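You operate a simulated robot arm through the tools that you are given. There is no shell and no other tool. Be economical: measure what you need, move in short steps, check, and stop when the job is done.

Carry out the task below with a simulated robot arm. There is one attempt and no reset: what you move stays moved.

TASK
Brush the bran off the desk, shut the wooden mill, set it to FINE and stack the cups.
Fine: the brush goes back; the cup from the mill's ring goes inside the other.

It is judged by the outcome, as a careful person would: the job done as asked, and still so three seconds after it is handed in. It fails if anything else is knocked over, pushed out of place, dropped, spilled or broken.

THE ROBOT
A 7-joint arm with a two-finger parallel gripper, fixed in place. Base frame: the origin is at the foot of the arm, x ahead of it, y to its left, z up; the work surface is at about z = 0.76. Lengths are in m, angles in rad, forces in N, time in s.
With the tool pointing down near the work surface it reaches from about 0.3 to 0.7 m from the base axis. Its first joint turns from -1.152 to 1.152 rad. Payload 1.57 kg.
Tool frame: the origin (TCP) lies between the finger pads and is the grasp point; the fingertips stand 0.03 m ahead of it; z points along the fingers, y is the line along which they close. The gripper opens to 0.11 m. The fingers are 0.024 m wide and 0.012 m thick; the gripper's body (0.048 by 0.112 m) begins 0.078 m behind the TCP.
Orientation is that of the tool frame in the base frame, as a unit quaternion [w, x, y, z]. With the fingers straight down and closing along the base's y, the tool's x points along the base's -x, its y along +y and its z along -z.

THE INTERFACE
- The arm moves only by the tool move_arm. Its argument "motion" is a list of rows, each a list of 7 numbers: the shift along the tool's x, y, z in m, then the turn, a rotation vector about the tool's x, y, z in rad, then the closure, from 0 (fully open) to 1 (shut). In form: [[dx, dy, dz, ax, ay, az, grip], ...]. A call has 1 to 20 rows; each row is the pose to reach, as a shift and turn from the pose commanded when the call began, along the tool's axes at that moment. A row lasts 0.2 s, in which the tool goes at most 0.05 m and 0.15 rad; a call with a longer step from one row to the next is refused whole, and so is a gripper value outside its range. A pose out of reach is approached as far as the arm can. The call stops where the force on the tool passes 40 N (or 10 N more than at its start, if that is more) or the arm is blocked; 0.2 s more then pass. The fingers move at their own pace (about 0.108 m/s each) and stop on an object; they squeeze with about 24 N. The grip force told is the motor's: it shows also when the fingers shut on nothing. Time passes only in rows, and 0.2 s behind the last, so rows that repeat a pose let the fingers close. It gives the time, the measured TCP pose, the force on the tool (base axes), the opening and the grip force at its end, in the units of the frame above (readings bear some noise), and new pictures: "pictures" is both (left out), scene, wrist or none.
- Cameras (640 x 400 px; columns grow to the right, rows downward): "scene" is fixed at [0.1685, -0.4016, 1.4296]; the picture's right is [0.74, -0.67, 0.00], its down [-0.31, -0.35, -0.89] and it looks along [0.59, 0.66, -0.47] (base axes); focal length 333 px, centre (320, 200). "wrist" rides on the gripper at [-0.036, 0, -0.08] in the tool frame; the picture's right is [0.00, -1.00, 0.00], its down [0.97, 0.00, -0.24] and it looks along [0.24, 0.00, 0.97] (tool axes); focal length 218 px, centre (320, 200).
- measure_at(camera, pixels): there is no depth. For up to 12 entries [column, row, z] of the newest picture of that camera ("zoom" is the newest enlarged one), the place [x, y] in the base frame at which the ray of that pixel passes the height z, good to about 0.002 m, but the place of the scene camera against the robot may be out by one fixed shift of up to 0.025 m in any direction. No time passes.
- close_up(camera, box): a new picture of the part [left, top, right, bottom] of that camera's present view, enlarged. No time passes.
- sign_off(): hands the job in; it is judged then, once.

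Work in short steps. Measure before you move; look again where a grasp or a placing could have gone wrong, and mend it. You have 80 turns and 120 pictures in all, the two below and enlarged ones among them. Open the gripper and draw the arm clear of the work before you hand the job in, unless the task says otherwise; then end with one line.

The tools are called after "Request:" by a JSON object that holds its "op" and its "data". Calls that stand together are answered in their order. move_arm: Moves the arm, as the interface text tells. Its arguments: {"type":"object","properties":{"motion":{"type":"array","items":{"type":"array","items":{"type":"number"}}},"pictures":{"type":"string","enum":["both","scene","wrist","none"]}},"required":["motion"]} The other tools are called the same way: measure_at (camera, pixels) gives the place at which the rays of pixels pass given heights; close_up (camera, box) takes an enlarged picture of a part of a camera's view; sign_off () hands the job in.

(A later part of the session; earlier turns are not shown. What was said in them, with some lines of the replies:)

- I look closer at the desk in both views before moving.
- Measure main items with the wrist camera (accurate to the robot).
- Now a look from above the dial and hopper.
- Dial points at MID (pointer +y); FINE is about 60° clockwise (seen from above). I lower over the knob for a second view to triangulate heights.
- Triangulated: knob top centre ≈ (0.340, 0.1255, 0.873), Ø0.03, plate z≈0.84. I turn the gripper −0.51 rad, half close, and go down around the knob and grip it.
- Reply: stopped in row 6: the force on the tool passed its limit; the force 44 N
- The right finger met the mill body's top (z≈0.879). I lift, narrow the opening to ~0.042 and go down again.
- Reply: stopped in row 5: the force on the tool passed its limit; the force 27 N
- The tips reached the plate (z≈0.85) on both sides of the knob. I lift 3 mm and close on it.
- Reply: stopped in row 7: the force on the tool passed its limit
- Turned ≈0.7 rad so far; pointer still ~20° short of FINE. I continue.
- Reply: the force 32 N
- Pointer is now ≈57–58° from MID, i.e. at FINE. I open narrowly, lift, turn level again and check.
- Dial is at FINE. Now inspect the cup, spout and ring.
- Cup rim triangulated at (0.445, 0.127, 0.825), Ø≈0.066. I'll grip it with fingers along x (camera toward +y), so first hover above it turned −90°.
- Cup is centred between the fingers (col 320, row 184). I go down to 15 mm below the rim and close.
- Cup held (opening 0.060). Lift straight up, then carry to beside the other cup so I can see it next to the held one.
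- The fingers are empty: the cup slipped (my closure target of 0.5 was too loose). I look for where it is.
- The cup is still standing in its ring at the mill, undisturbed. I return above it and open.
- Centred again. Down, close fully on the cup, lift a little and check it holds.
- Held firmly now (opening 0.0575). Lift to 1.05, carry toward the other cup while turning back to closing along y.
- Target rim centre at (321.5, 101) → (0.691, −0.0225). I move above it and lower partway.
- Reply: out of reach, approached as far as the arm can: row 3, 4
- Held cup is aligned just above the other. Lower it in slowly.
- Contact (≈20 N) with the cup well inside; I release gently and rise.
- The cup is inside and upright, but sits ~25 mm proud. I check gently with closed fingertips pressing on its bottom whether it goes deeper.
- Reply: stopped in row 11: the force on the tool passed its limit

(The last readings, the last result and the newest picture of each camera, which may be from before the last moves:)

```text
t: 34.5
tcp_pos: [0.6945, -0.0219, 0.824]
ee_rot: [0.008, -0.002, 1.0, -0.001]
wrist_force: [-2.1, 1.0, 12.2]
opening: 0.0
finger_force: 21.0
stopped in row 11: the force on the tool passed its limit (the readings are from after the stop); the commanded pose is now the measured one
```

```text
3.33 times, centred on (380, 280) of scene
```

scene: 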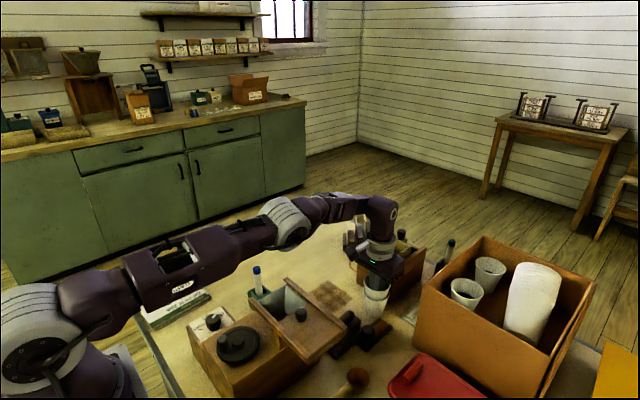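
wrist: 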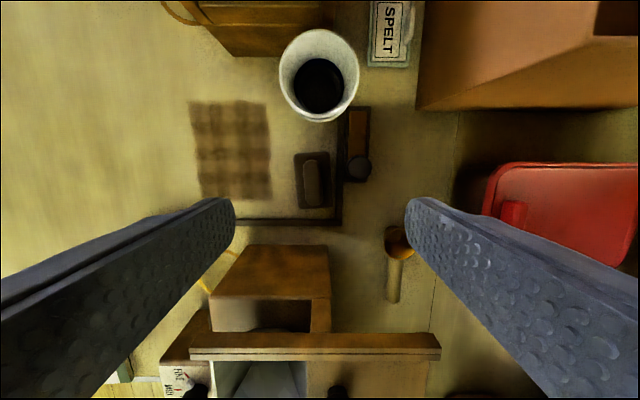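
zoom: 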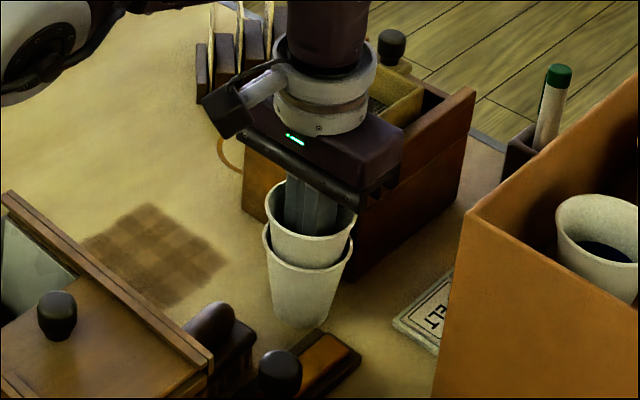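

It doesn't go deeper under 40 N: the cup is seated. I rise straight out and move back above the brush.

Request:
{"op": "move_arm", "data": {"motion": [[0.002, 0, -0.02, 0, 0, 0, 1], [0.003, 0, -0.06, 0, 0, 0, 1], [0.003, 0, -0.1, 0, 0, 0, 1], [0.003, 0, -0.15, 0, 0, 0, 1], [0.04, 0, -0.17, 0, 0, 0, 0.6], [0.08, 0, -0.17, 0, 0, 0, 0.5], [0.12, 0.0, -0.17, 0, 0, 0, 0.5], [0.13, 0.0, -0.17, 0, 0, 0, 0.5]], "pictures": "both"}}

Request:
{"op": "close_up", "data": {"camera": "wrist", "box": [190, 0, 430, 160]}}

Request:
{"op": "close_up", "data": {"camera": "scene", "box": [310, 280, 410, 350]}}

```text
t: 36.3
tcp_pos: [0.5628, -0.0204, 0.9929]
ee_rot: [0.007, -0.002, 1.0, 0.0]
wrist_force: [0.5, -0.5, -0.7]
opening: 0.0553
finger_force: 0.1
```

scene: 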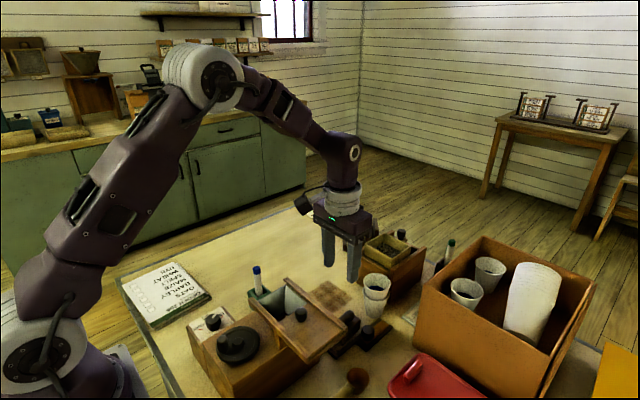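
wrist: 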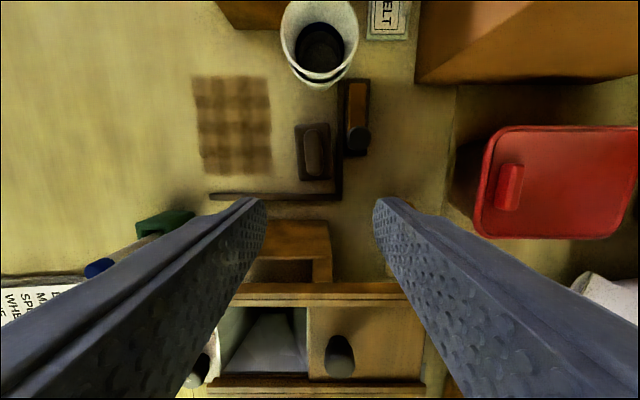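

```text
2.50 times, centred on (310, 80) of wrist
```

zoom: 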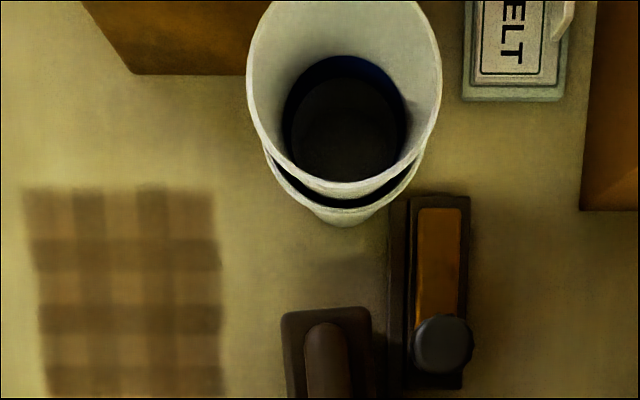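

```text
5.71 times, centred on (360, 315) of scene
```

zoom: 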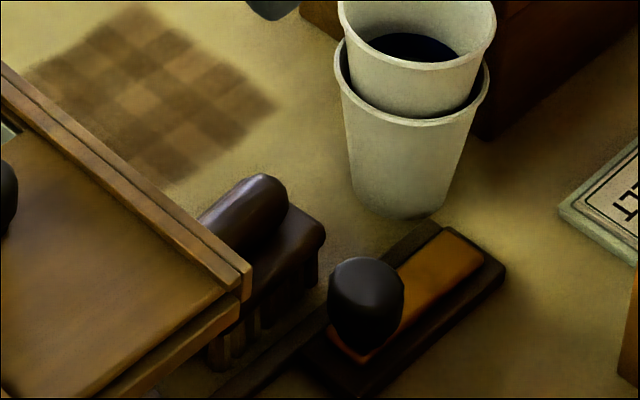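

I measure brush, fence, bran at candidate heights.

Request:
{"op": "measure_at", "data": {"camera": "wrist", "pixels": [[312, 150, 0.8], [312, 150, 0.83], [297, 181, 0.79], [330, 181, 0.79], [295, 124, 0.79], [327, 123, 0.79], [193, 76, 0.76], [267, 76, 0.76], [201, 174, 0.76], [272, 173, 0.76], [340, 195, 0.77], [212, 196, 0.77]]}}

Request:
{"op": "measure_at", "data": {"camera": "scene", "pixels": [[351, 316, 0.81], [351, 316, 0.79], [351, 316, 0.83], [376, 276, 0.85]]}}

```text
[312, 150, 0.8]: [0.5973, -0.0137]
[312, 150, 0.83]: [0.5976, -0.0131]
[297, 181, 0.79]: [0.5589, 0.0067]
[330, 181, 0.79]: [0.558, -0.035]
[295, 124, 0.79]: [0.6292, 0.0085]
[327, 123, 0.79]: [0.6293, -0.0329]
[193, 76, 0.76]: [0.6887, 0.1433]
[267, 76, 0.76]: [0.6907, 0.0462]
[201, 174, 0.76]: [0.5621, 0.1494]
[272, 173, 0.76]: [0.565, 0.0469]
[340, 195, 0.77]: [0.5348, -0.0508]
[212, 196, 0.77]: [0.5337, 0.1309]
```

```text
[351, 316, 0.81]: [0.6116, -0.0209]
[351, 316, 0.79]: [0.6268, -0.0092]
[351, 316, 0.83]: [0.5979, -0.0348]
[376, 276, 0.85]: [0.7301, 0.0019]
```

Brush centre ≈ (0.595, −0.0145), handle along x. I hover low above it with a narrow opening, correcting the small tilt.

Request:
{"op": "move_arm", "data": {"motion": [[-0.02, 0.004, 0.03, 0, 0.014, 0, 0.68], [-0.032, 0.006, 0.07, 0, 0.014, 0, 0.68], [-0.032, 0.006, 0.11, 0, 0.014, 0, 0.68], [-0.032, 0.006, 0.125, 0, 0.014, 0, 0.68], [-0.032, 0.006, 0.125, 0, 0.014, 0, 0.68]], "pictures": "both"}}

Request:
{"op": "close_up", "data": {"camera": "scene", "box": [300, 260, 410, 350]}}

```text
t: 37.5
tcp_pos: [0.5957, -0.0153, 0.8674]
ee_rot: [0.0, -0.002, 1.0, -0.001]
wrist_force: [0.2, 0.3, 0.3]
opening: 0.0353
finger_force: 0.1
```

scene: 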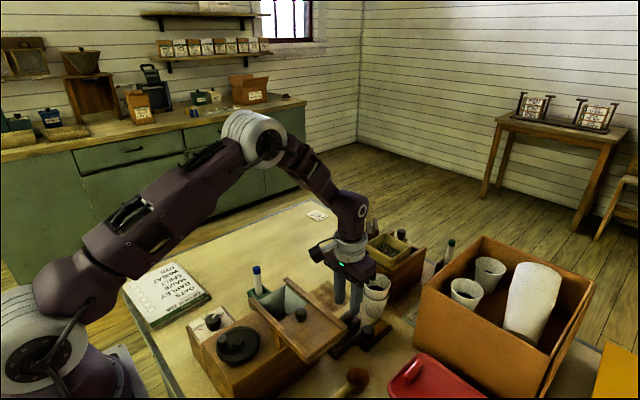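
wrist: 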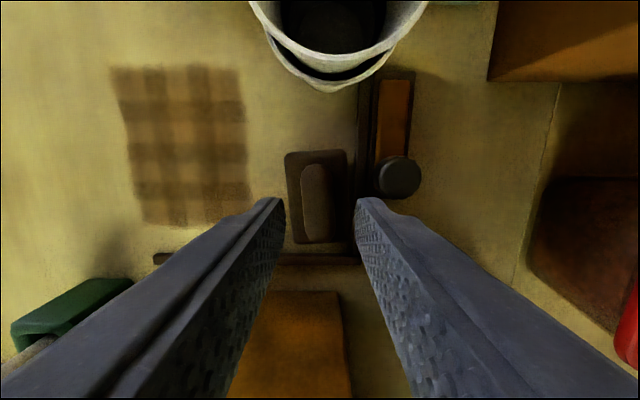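

```text
4.44 times, centred on (355, 305) of scene
```

zoom: 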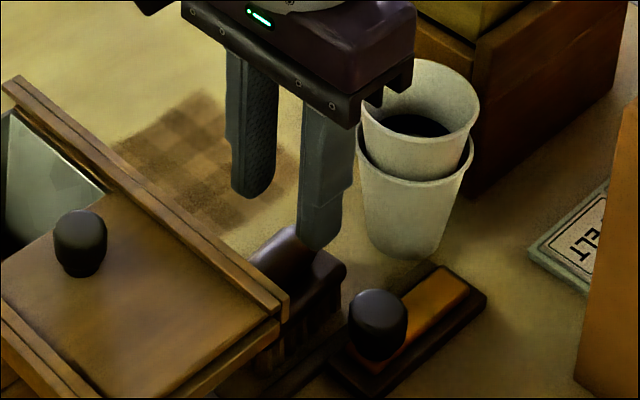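

Handle centre at (316, 200) → y≈−0.0125, top z≈0.80. I shift 2.5 mm and descend until just about the block.

Request:
{"op": "move_arm", "data": {"motion": [[0, 0.0025, 0.02, 0, 0, 0, 0.68], [0, 0.0025, 0.032, 0, 0, 0, 0.68], [0, 0.0025, 0.04, 0, 0, 0, 0.68], [0, 0.0025, 0.046, 0, 0, 0, 0.68]], "pictures": "both"}}

Request:
{"op": "close_up", "data": {"camera": "scene", "box": [300, 260, 410, 350]}}

```text
t: 38.5
tcp_pos: [0.5961, -0.0138, 0.8217]
ee_rot: [0.001, -0.001, 1.0, -0.002]
wrist_force: [-6.1, 1.1, 15.2]
opening: 0.0354
finger_force: 0.1
```

scene: 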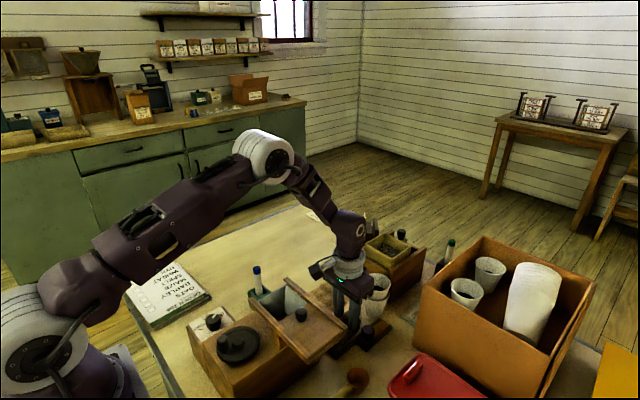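
wrist: 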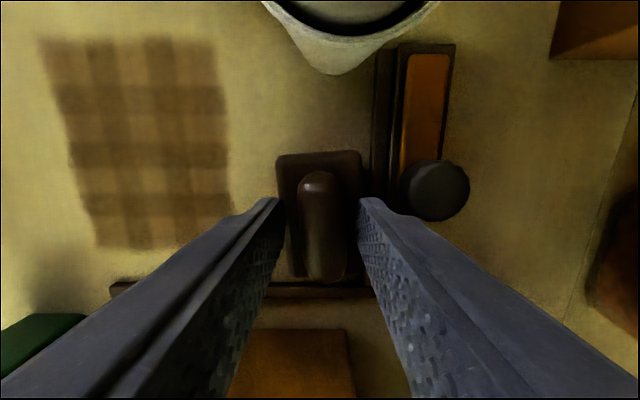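

```text
4.44 times, centred on (355, 305) of scene
```

zoom: 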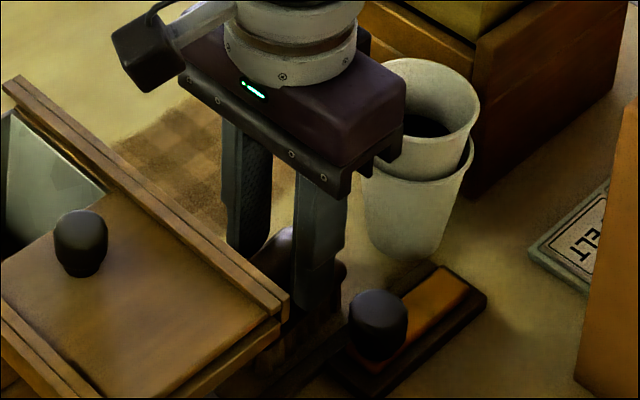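

Tips touched the block's top (z≈0.792), handle centred. Lift 2 mm and close.

Request:
{"op": "move_arm", "data": {"motion": [[0, 0, 0.043, 0, 0, 0, 0.68], [0, 0, 0.043, 0, 0, 0, 1], [0, 0, 0.043, 0, 0, 0, 1], [0, 0, 0.043, 0, 0, 0, 1]], "pictures": "none"}}

```text
t: 38.8
tcp_pos: [0.5963, -0.0133, 0.8219]
ee_rot: [0.0, -0.002, 1.0, -0.002]
wrist_force: [-5.2, 1.3, 20.2]
opening: 0.0354
finger_force: 0.0
stopped in row 1: the force on the tool passed its limit (the readings are from after the stop); the commanded pose is now the measured one
```

I mistook the reference (it stopped without moving, good). Now a true 2–3 mm lift and close.

Request:
{"op": "move_arm", "data": {"motion": [[0, 0, -0.003, 0, 0, 0, 0.68], [0, 0, -0.003, 0, 0, 0, 1], [0, 0, -0.003, 0, 0, 0, 1], [0, 0, -0.003, 0, 0, 0, 1], [0, 0, -0.003, 0, 0, 0, 1]], "pictures": "wrist"}}

```text
t: 40.0
tcp_pos: [0.5968, -0.0141, 0.8239]
ee_rot: [0.0, -0.002, 1.0, -0.002]
wrist_force: [0.2, -0.1, -0.4]
opening: 0.0212
finger_force: 23.8
```

wrist: 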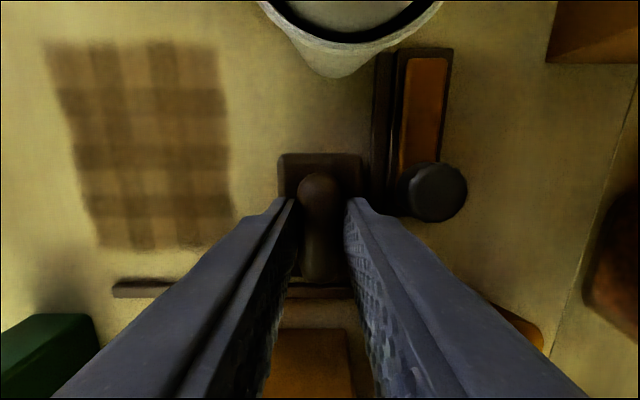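

Handle gripped (0.021). Home pose noted: (0.5968, −0.0141, 0.8239). First sweep: straight in +y over the near part of the bran, bristles on the desk.

Request:
{"op": "move_arm", "data": {"motion": [[0, 0.01, 0.001, 0, 0, 0, 1], [0, 0.03, 0.001, 0, 0, 0, 1], [0, 0.05, 0.001, 0, 0, 0, 1], [0, 0.07, 0.001, 0, 0, 0, 1], [0, 0.09, 0.001, 0, 0, 0, 1], [0, 0.11, 0.001, 0, 0, 0, 1], [0, 0.13, 0.001, 0, 0, 0, 1], [0, 0.15, 0.001, 0, 0, 0, 1], [0, 0.17, 0.001, 0, 0, 0, 1], [0, 0.19, 0.001, 0, 0, 0, 1], [0, 0.2, 0.001, 0, 0, 0, 1]], "pictures": "both"}}

Request:
{"op": "close_up", "data": {"camera": "scene", "box": [260, 230, 400, 330]}}

```text
t: 42.4
tcp_pos: [0.5958, 0.1857, 0.8222]
ee_rot: [0.001, -0.002, 1.0, -0.002]
wrist_force: [0.9, -7.5, 18.0]
opening: 0.0211
finger_force: 24.1
```

scene: 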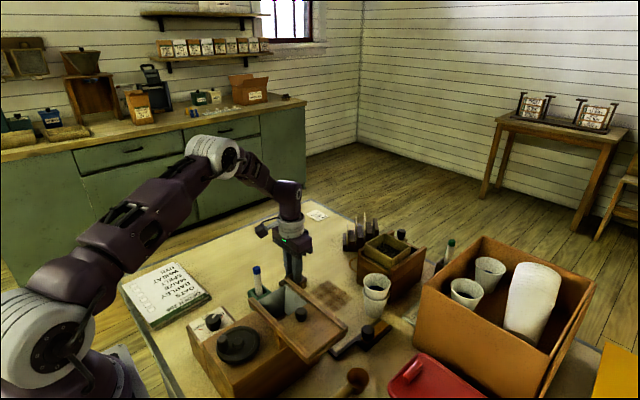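
wrist: 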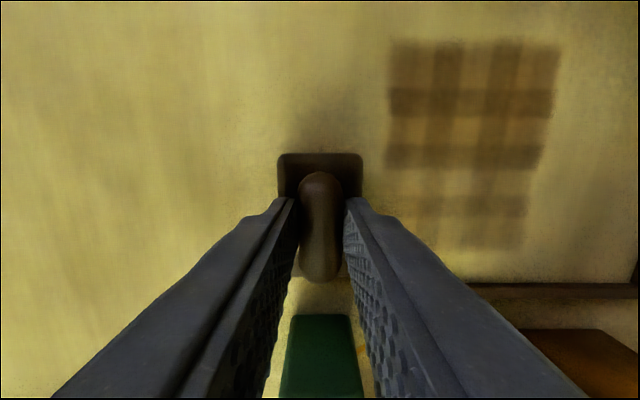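

```text
4.00 times, centred on (330, 280) of scene
```

zoom: 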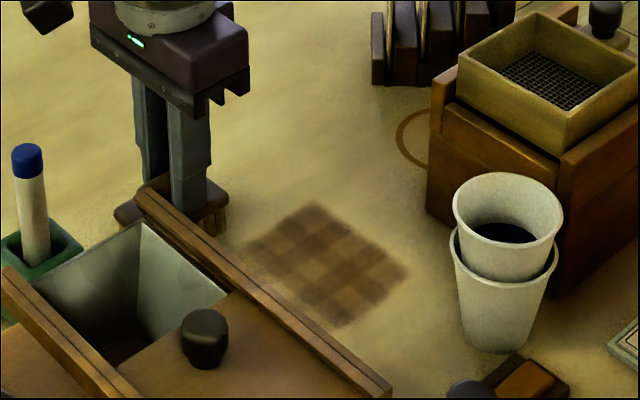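

The swept band faded partly, so each pass removes some. I go on with several strokes, keeping y ≥ 0.045 near the cups.

Request:
{"op": "move_arm", "data": {"motion": [[0, -0.035, 0.001, 0, 0, 0, 1], [0, -0.07, 0.001, 0, 0, 0, 1], [0, -0.105, 0.001, 0, 0, 0, 1], [0, -0.14, 0.001, 0, 0, 0, 1], [0, -0.105, 0.001, 0, 0, 0, 1], [0, -0.07, 0.001, 0, 0, 0, 1], [0, -0.035, 0.001, 0, 0, 0, 1], [0, 0, 0.001, 0, 0, 0, 1], [-0.035, 0, 0.001, 0, 0, 0, 1], [-0.062, 0, 0.001, 0, 0, 0, 1], [-0.062, -0.035, 0.001, 0, 0, 0, 1], [-0.062, -0.07, 0.001, 0, 0, 0, 1], [-0.062, -0.105, 0.001, 0, 0, 0, 1], [-0.062, -0.138, 0.001, 0, 0, 0, 1], [-0.062, -0.105, 0.001, 0, 0, 0, 1], [-0.062, -0.07, 0.001, 0, 0, 0, 1], [-0.062, -0.035, 0.001, 0, 0, 0, 1], [-0.062, 0, 0.001, 0, 0, 0, 1]], "pictures": "both"}}

Request:
{"op": "close_up", "data": {"camera": "scene", "box": [260, 230, 400, 330]}}

```text
t: 44.2
tcp_pos: [0.6004, 0.1866, 0.8221]
ee_rot: [0.001, -0.004, 1.0, -0.001]
wrist_force: [1.2, 0.7, 5.8]
opening: 0.0211
finger_force: 23.9
stopped in row 9: the force on the tool passed its limit (the readings are from after the stop); the commanded pose is now the measured one
```

scene: 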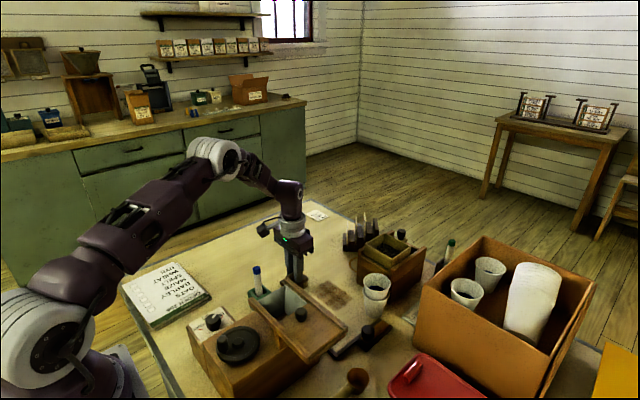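
wrist: 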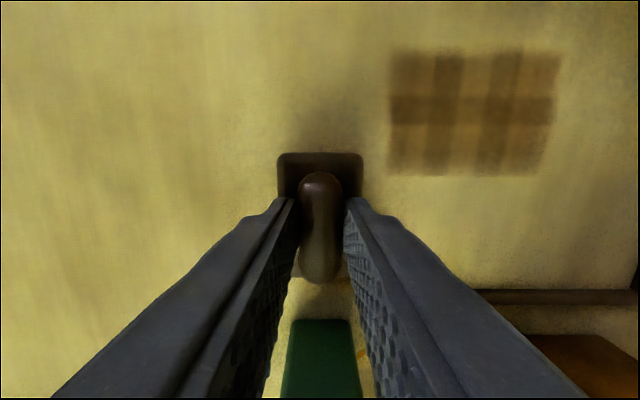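

```text
4.00 times, centred on (330, 280) of scene
```

zoom: 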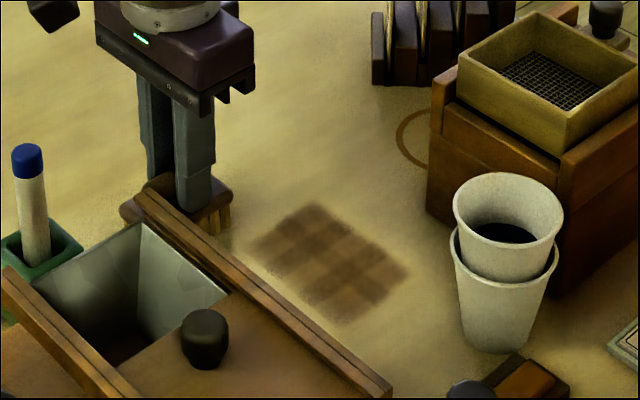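

Near band is clean. I lift slightly, shift to x≈0.645 and stroke there.

Request:
{"op": "move_arm", "data": {"motion": [[0, 0, -0.006, 0, 0, 0, 1], [-0.025, 0, -0.006, 0, 0, 0, 1], [-0.045, 0, -0.006, 0, 0, 0, 1], [-0.045, 0, 0.0005, 0, 0, 0, 1], [-0.045, -0.03, 0.0005, 0, 0, 0, 1], [-0.045, -0.065, 0.0005, 0, 0, 0, 1], [-0.045, -0.1, 0.0005, 0, 0, 0, 1], [-0.045, -0.138, 0.0005, 0, 0, 0, 1], [-0.045, -0.105, 0.0005, 0, 0, 0, 1], [-0.045, -0.07, 0.0005, 0, 0, 0, 1], [-0.045, -0.035, 0.0005, 0, 0, 0, 1], [-0.045, 0, 0.0005, 0, 0, 0, 1], [-0.045, -0.03, 0.0005, 0, 0, 0, 1], [-0.045, -0.065, 0.0005, 0, 0, 0, 1], [-0.045, -0.1, 0.0005, 0, 0, 0, 1], [-0.045, -0.138, 0.0005, 0, 0, 0, 1], [-0.045, -0.105, 0.0005, 0, 0, 0, 1], [-0.045, -0.07, 0.0005, 0, 0, 0, 1], [-0.045, -0.035, 0.0005, 0, 0, 0, 1], [-0.045, 0, 0.0005, 0, 0, 0, 1]], "pictures": "wrist"}}

```text
t: 46.2
tcp_pos: [0.6474, 0.0693, 0.8221]
ee_rot: [0.001, -0.001, 1.0, -0.005]
wrist_force: [-0.3, 2.6, 8.2]
opening: 0.0212
finger_force: 23.9
stopped in row 10: the force on the tool passed its limit (the readings are from after the stop); the commanded pose is now the measured one
```

wrist: 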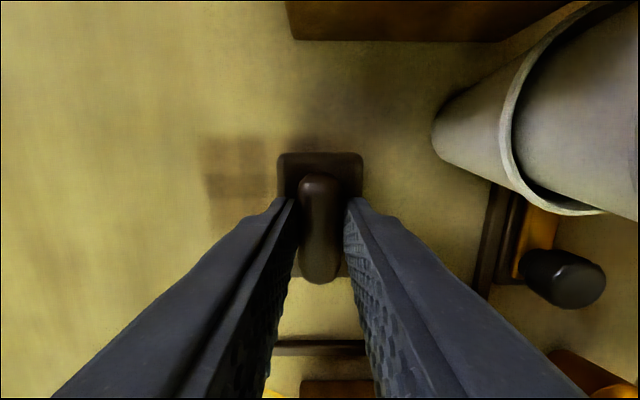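

Fading here too; stroke stopped on friction. I ease pressure by 1 mm and go on more slowly, then another pass.

Request:
{"op": "move_arm", "data": {"motion": [[0, 0.0, -0.001, 0, 0, 0, 1], [0, 0.025, -0.001, 0, 0, 0, 1], [0, 0.05, -0.001, 0, 0, 0, 1], [0, 0.075, -0.001, 0, 0, 0, 1], [0, 0.105, -0.001, 0, 0, 0, 1], [0, 0.105, -0.004, 0, 0, 0, 1], [-0.014, 0.105, -0.004, 0, 0, 0, 1], [-0.014, 0.105, -0.001, 0, 0, 0, 1], [-0.014, 0.085, -0.001, 0, 0, 0, 1], [-0.014, 0.06, -0.001, 0, 0, 0, 1], [-0.014, 0.035, -0.001, 0, 0, 0, 1], [-0.014, 0.01, -0.001, 0, 0, 0, 1], [-0.014, -0.02, -0.001, 0, 0, 0, 1], [-0.014, -0.02, -0.002, 0, 0, 0, 1], [-0.014, 0.0, -0.001, 0, 0, 0, 1], [-0.014, 0.025, -0.001, 0, 0, 0, 1], [-0.014, 0.05, -0.001, 0, 0, 0, 1], [-0.014, 0.075, -0.001, 0, 0, 0, 1], [-0.014, 0.11, -0.001, 0, 0, 0, 1]], "pictures": "both"}}

Request:
{"op": "close_up", "data": {"camera": "scene", "box": [260, 230, 400, 330]}}

```text
t: 50.2
tcp_pos: [0.6605, 0.1777, 0.8211]
ee_rot: [0.001, -0.001, 1.0, -0.007]
wrist_force: [-0.1, -4.3, 9.3]
opening: 0.0213
finger_force: 24.8
```

scene: 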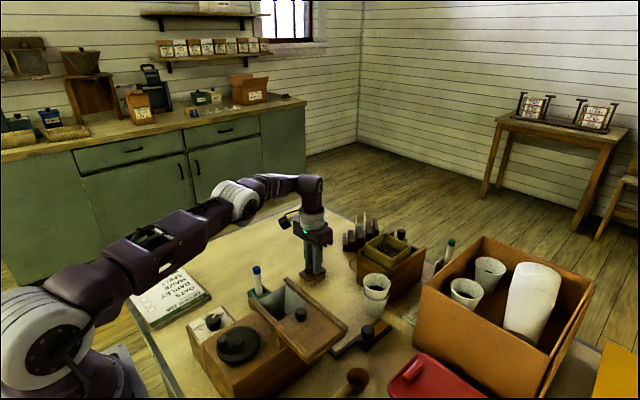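
wrist: 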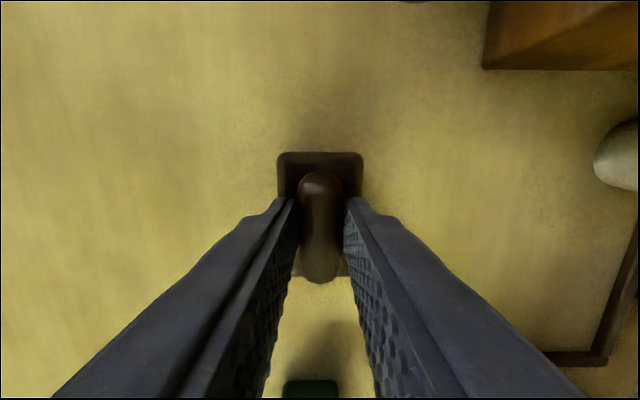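

```text
4.00 times, centred on (330, 280) of scene
```

zoom: 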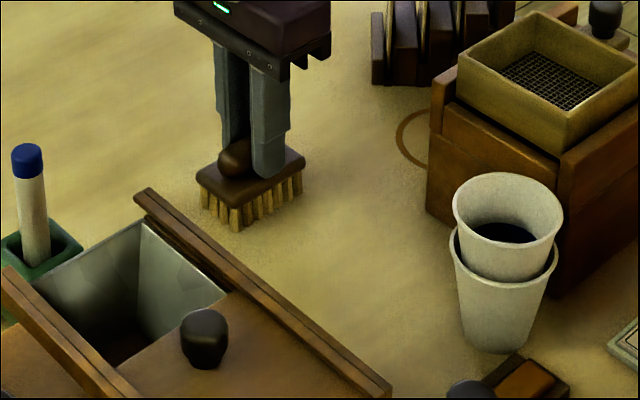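

The desk is clean of bran. One more light stroke at x≈0.63 on the way back, then lift the brush and hover over its home spot, levelling the small roll.

Request:
{"op": "move_arm", "data": {"motion": [[0, 0, -0.005, -0.014, 0, 0, 1], [0.03, 0, -0.005, -0.014, 0, 0, 1], [0.03, 0, -0.001, -0.014, 0, 0, 1], [0.03, -0.03, -0.001, -0.014, 0, 0, 1], [0.03, -0.06, -0.001, -0.014, 0, 0, 1], [0.03, -0.09, -0.001, -0.014, 0, 0, 1], [0.03, -0.12, -0.001, -0.014, 0, 0, 1], [0.03, -0.12, -0.02, -0.014, 0, 0, 1], [0.055, -0.13, -0.04, -0.014, 0, 0, 1], [0.0637, -0.16, -0.04, -0.014, 0, 0, 1], [0.0637, -0.1918, -0.04, -0.014, 0, 0, 1], [0.0637, -0.1918, -0.03, -0.014, 0, 0, 1], [0.0637, -0.1918, -0.025, -0.014, 0, 0, 1]], "pictures": "both"}}

Request:
{"op": "close_up", "data": {"camera": "scene", "box": [290, 250, 420, 350]}}

```text
t: 53.0
tcp_pos: [0.5985, -0.0137, 0.8473]
ee_rot: [0.001, -0.003, 1.0, 0.0]
wrist_force: [0.5, 0.7, -1.0]
opening: 0.021
finger_force: 23.9
```

scene: 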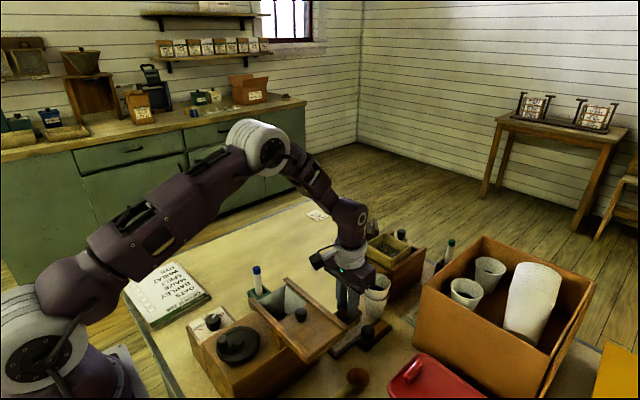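
wrist: 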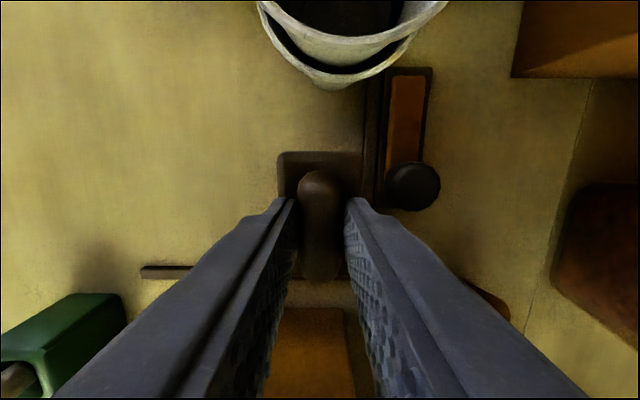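

```text
4.00 times, centred on (355, 300) of scene
```

zoom: 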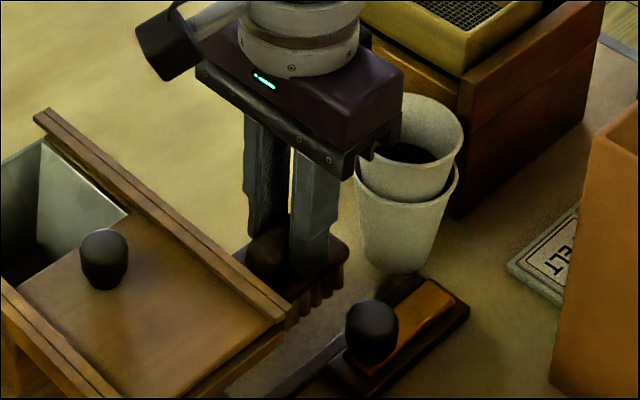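

Over its home spot; lower to the desk, release with a narrow opening, and rise.

Request:
{"op": "move_arm", "data": {"motion": [[0.0017, 0, 0.012, 0, 0, 0, 1], [0.0017, 0, 0.021, 0, 0, 0, 1], [0.0017, 0, 0.0245, 0, 0, 0, 1], [0.0017, 0, 0.0245, 0, 0, 0, 0.66], [0.0017, 0, 0.0245, 0, 0, 0, 0.66], [0.0017, 0, 0.0, 0, 0, 0, 0.66], [0.0017, 0, -0.04, 0, 0, 0, 0.66], [0.02, 0, -0.08, 0, 0, 0, 0.5], [0.05, 0, -0.12, 0, 0, 0, 0.5], [0.09, 0, -0.15, 0, 0, 0, 0.5]], "pictures": "both"}}

Request:
{"op": "close_up", "data": {"camera": "wrist", "box": [190, 20, 430, 180]}}

```text
t: 55.2
tcp_pos: [0.5082, -0.0144, 0.9974]
ee_rot: [0.001, -0.002, 1.0, 0.001]
wrist_force: [-0.3, 0.1, 0.1]
opening: 0.0549
finger_force: 0.1
```

scene: 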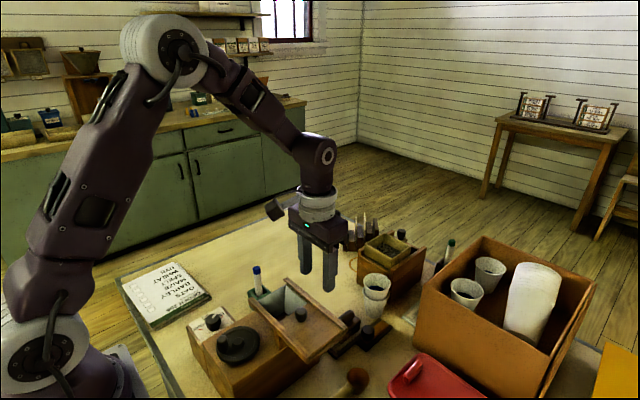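
wrist: 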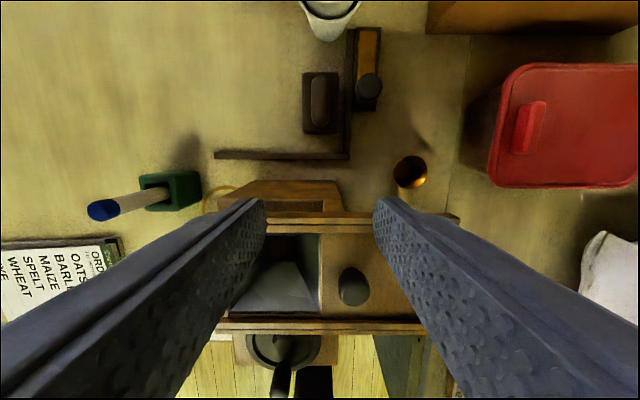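

```text
2.50 times, centred on (310, 100) of wrist
```

zoom: 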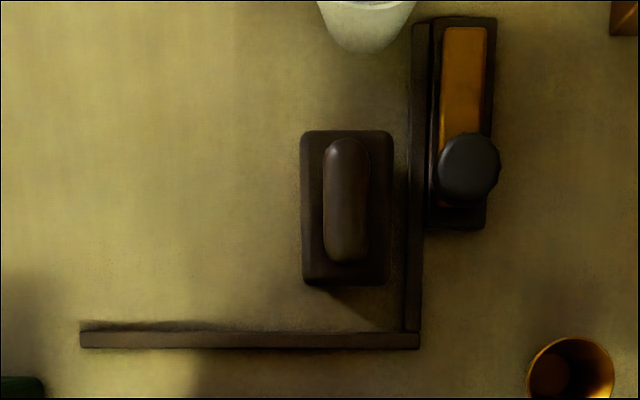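

Brush is back. Now the lid: hover above its knob for an accurate look.

Request:
{"op": "move_arm", "data": {"motion": [[0.03, -0.01, -0.02, 0, 0, 0, 0.5], [0.06, -0.02, -0.04, 0, 0, 0, 0.5], [0.064, -0.022, -0.04, 0, 0, 0, 0.5]], "pictures": "wrist"}}

Request:
{"op": "close_up", "data": {"camera": "wrist", "box": [220, 110, 430, 250]}}

Request:
{"op": "close_up", "data": {"camera": "scene", "box": [240, 265, 360, 375]}}

```text
t: 56.0
tcp_pos: [0.4424, -0.0358, 1.0369]
ee_rot: [0.001, -0.002, 1.0, 0.001]
wrist_force: [-0.2, 0.0, -0.2]
opening: 0.0547
finger_force: 0.1
```

wrist: 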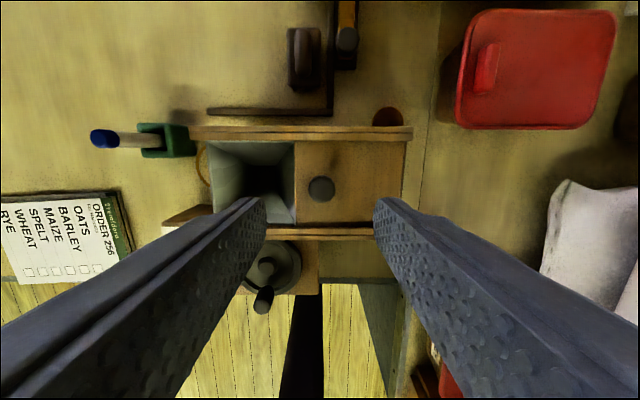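

```text
2.86 times, centred on (325, 180) of wrist
```

zoom: 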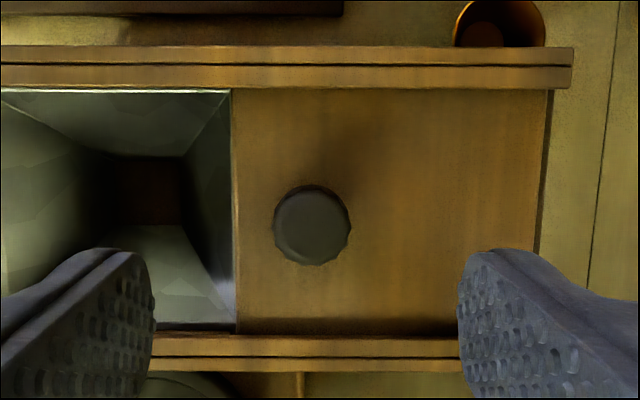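

```text
3.64 times, centred on (300, 320) of scene
```

zoom: 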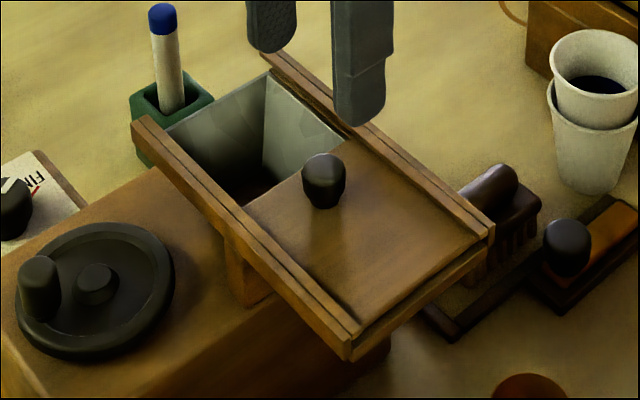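

Knob at (0.443, −0.0365), top z≈0.933, Ø0.022. I descend around it.

Request:
{"op": "move_arm", "data": {"motion": [[0, -0.0005, 0.03, 0, 0, 0, 0.6], [0, -0.0005, 0.06, 0, 0, 0, 0.6], [0, -0.0005, 0.08, 0, 0, 0, 0.6], [0, -0.0005, 0.09, 0, 0, 0, 0.6]], "pictures": "both"}}

Request:
{"op": "close_up", "data": {"camera": "scene", "box": [240, 265, 360, 375]}}

```text
t: 56.9
tcp_pos: [0.4435, -0.0367, 0.9584]
ee_rot: [0.002, -0.003, 1.0, -0.001]
wrist_force: [-9.2, 1.5, 24.3]
opening: 0.0439
finger_force: 0.0
stopped in row 4: the force on the tool passed its limit (the readings are from after the stop); the commanded pose is now the measured one
```

scene: 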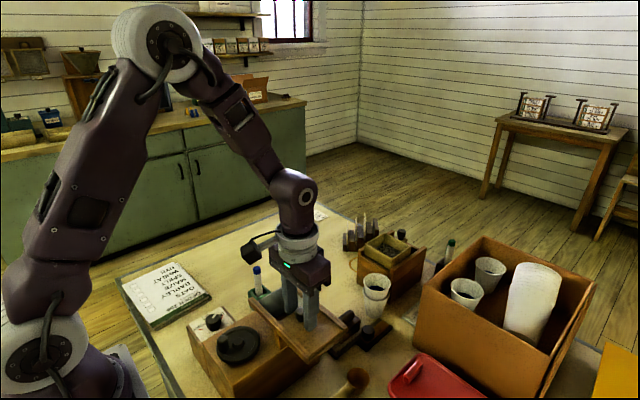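
wrist: 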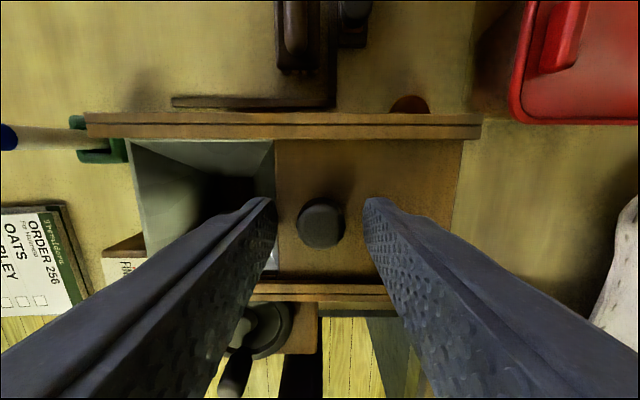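

```text
3.64 times, centred on (300, 320) of scene
```

zoom: 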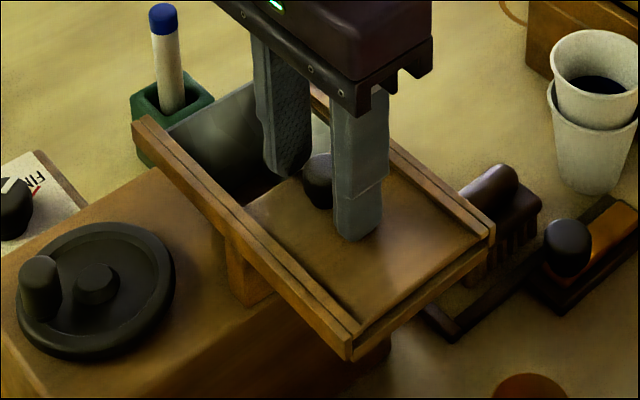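

Tips touched the lid (z≈0.928). Lift 3 mm, centre on the knob (+5 mm x), and grip it.

Request:
{"op": "move_arm", "data": {"motion": [[0, 0, -0.004, 0, 0, 0, 0.6], [-0.005, 0, -0.004, 0, 0, 0, 0.6], [-0.005, 0, -0.003, 0, 0, 0, 1], [-0.005, 0, -0.003, 0, 0, 0, 1], [-0.005, 0, -0.003, 0, 0, 0, 1]], "pictures": "none"}}

```text
t: 58.1
tcp_pos: [0.4491, -0.0366, 0.9606]
ee_rot: [0.003, -0.003, 1.0, 0.0]
wrist_force: [-3.6, -0.8, 22.6]
opening: 0.0214
finger_force: 34.7
```

Knob gripped (0.0214). Slide the lid along +y over the hopper.

Request:
{"op": "move_arm", "data": {"motion": [[0, 0, -0.001, 0, 0, 0, 1], [0, 0.01, -0.001, 0, 0, 0, 1], [0, 0.02, -0.001, 0, 0, 0, 1], [0, 0.03, -0.001, 0, 0, 0, 1], [0, 0.04, -0.001, 0, 0, 0, 1], [0, 0.05, -0.001, 0, 0, 0, 1], [0, 0.06, -0.001, 0, 0, 0, 1], [0, 0.07, -0.001, 0, 0, 0, 1], [0, 0.076, -0.001, 0, 0, 0, 1]], "pictures": "both"}}

Request:
{"op": "close_up", "data": {"camera": "scene", "box": [220, 255, 360, 375]}}

```text
t: 60.1
tcp_pos: [0.4495, 0.039, 0.9617]
ee_rot: [0.002, -0.003, 1.0, 0.0]
wrist_force: [3.0, -0.4, -29.4]
opening: 0.0212
finger_force: 34.3
```

scene: 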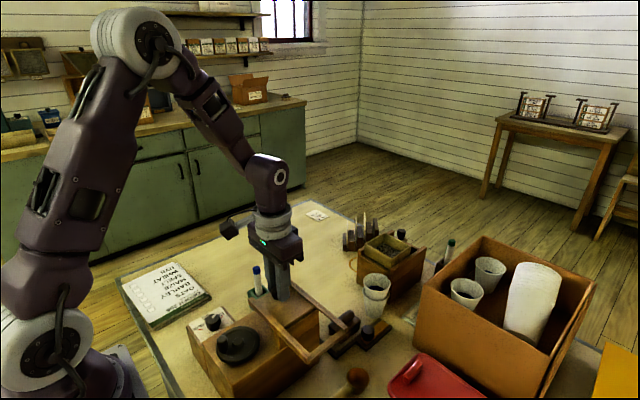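
wrist: 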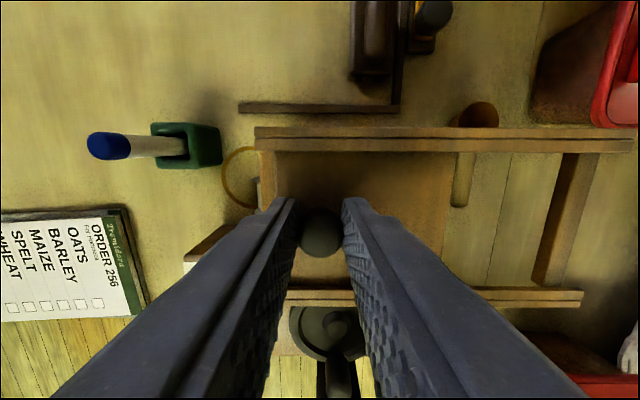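

```text
3.33 times, centred on (290, 315) of scene
```

zoom: 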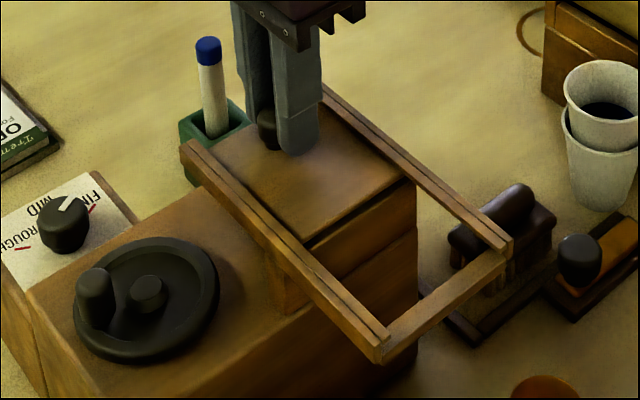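

Nearly shut; I take off the upward pull and push on gently to the end stop.

Request:
{"op": "move_arm", "data": {"motion": [[0, 0, 0.0015, 0, 0, 0, 1], [0, 0.003, 0.0015, 0, 0, 0, 1], [0, 0.006, 0.0015, 0, 0, 0, 1], [0, 0.009, 0.0015, 0, 0, 0, 1], [0, 0.012, 0.0015, 0, 0, 0, 1], [0, 0.015, 0.0015, 0, 0, 0, 1]], "pictures": "wrist"}}

```text
t: 61.3
tcp_pos: [0.45, 0.0444, 0.9615]
ee_rot: [0.002, 0.0, 1.0, -0.002]
wrist_force: [-2.3, -9.2, 8.1]
opening: 0.0214
finger_force: 34.5
stopped in row 5: the force on the tool passed its limit (the readings are from after the stop); the commanded pose is now the measured one
```

wrist: 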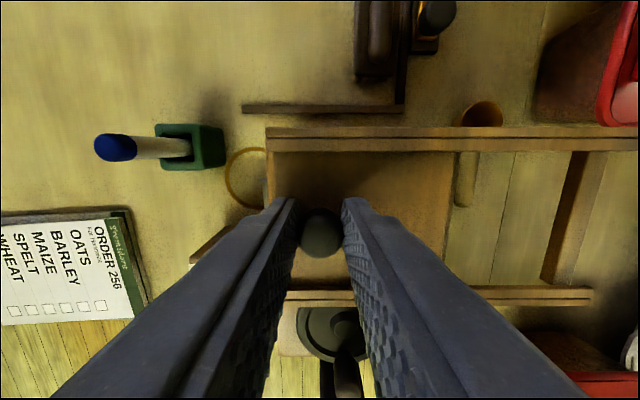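

Stopped at the end (travel 0.081 m, as expected). Release, rise and draw back for a check.

Request:
{"op": "move_arm", "data": {"motion": [[0, 0, 0, 0, 0, 0, 0.6], [0, 0, 0, 0, 0, 0, 0.6], [0, 0, -0.04, 0, 0, 0, 0.6], [0, 0, -0.08, 0, 0, 0, 0.4], [0, 0, -0.12, 0, 0, 0, 0], [0, 0, -0.16, 0, 0, 0, 0], [0, 0, -0.19, 0, 0, 0, 0], [0, 0, -0.19, 0, 0, 0, 0]], "pictures": "both"}}

Request:
{"op": "close_up", "data": {"camera": "wrist", "box": [180, 60, 440, 240]}}

Request:
{"op": "close_up", "data": {"camera": "scene", "box": [180, 240, 430, 400]}}

```text
t: 63.1
tcp_pos: [0.4486, 0.0472, 1.1512]
ee_rot: [0.002, 0.0, 1.0, -0.001]
wrist_force: [0.3, 0.4, -0.5]
opening: 0.11
finger_force: 0.0
```

scene: 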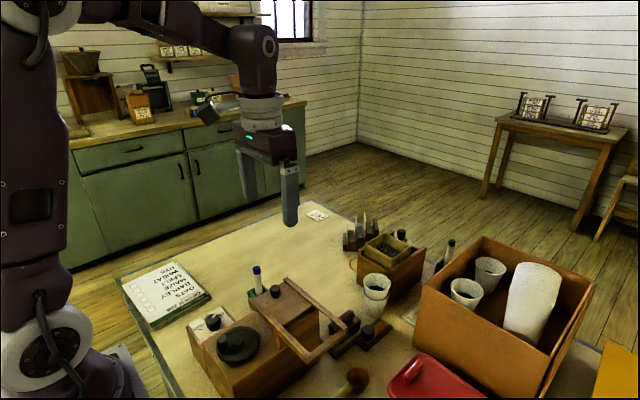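
wrist: 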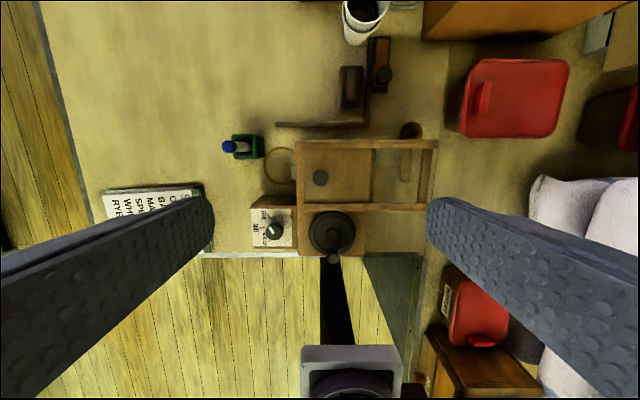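

```text
2.22 times, centred on (310, 150) of wrist
```

zoom: 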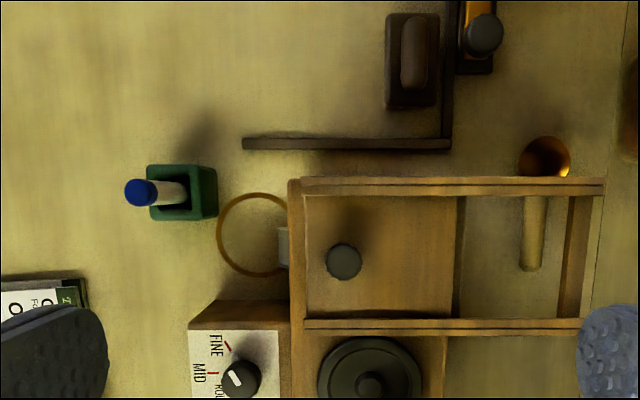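

```text
2.50 times, centred on (305, 320) of scene
```

zoom: 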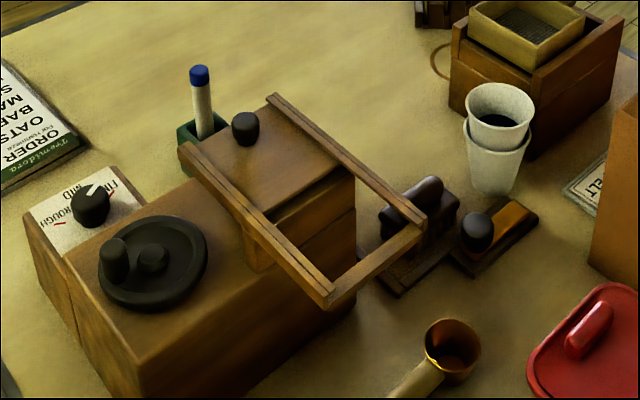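

Bran gone, brush in its corner, lid shut, dial on FINE, cups stacked and upright; the gripper is open and high above the desk. I hand it in.

Request:
{"op": "sign_off", "data": {}}

```text
The job is handed in.
```

I brushed the bran off the desk and put the brush back in its corner. The mill is shut and set to FINE. The cup from the mill's ring is inside the other, sitting about 25 mm proud because it would not go deeper under a 40 N press.
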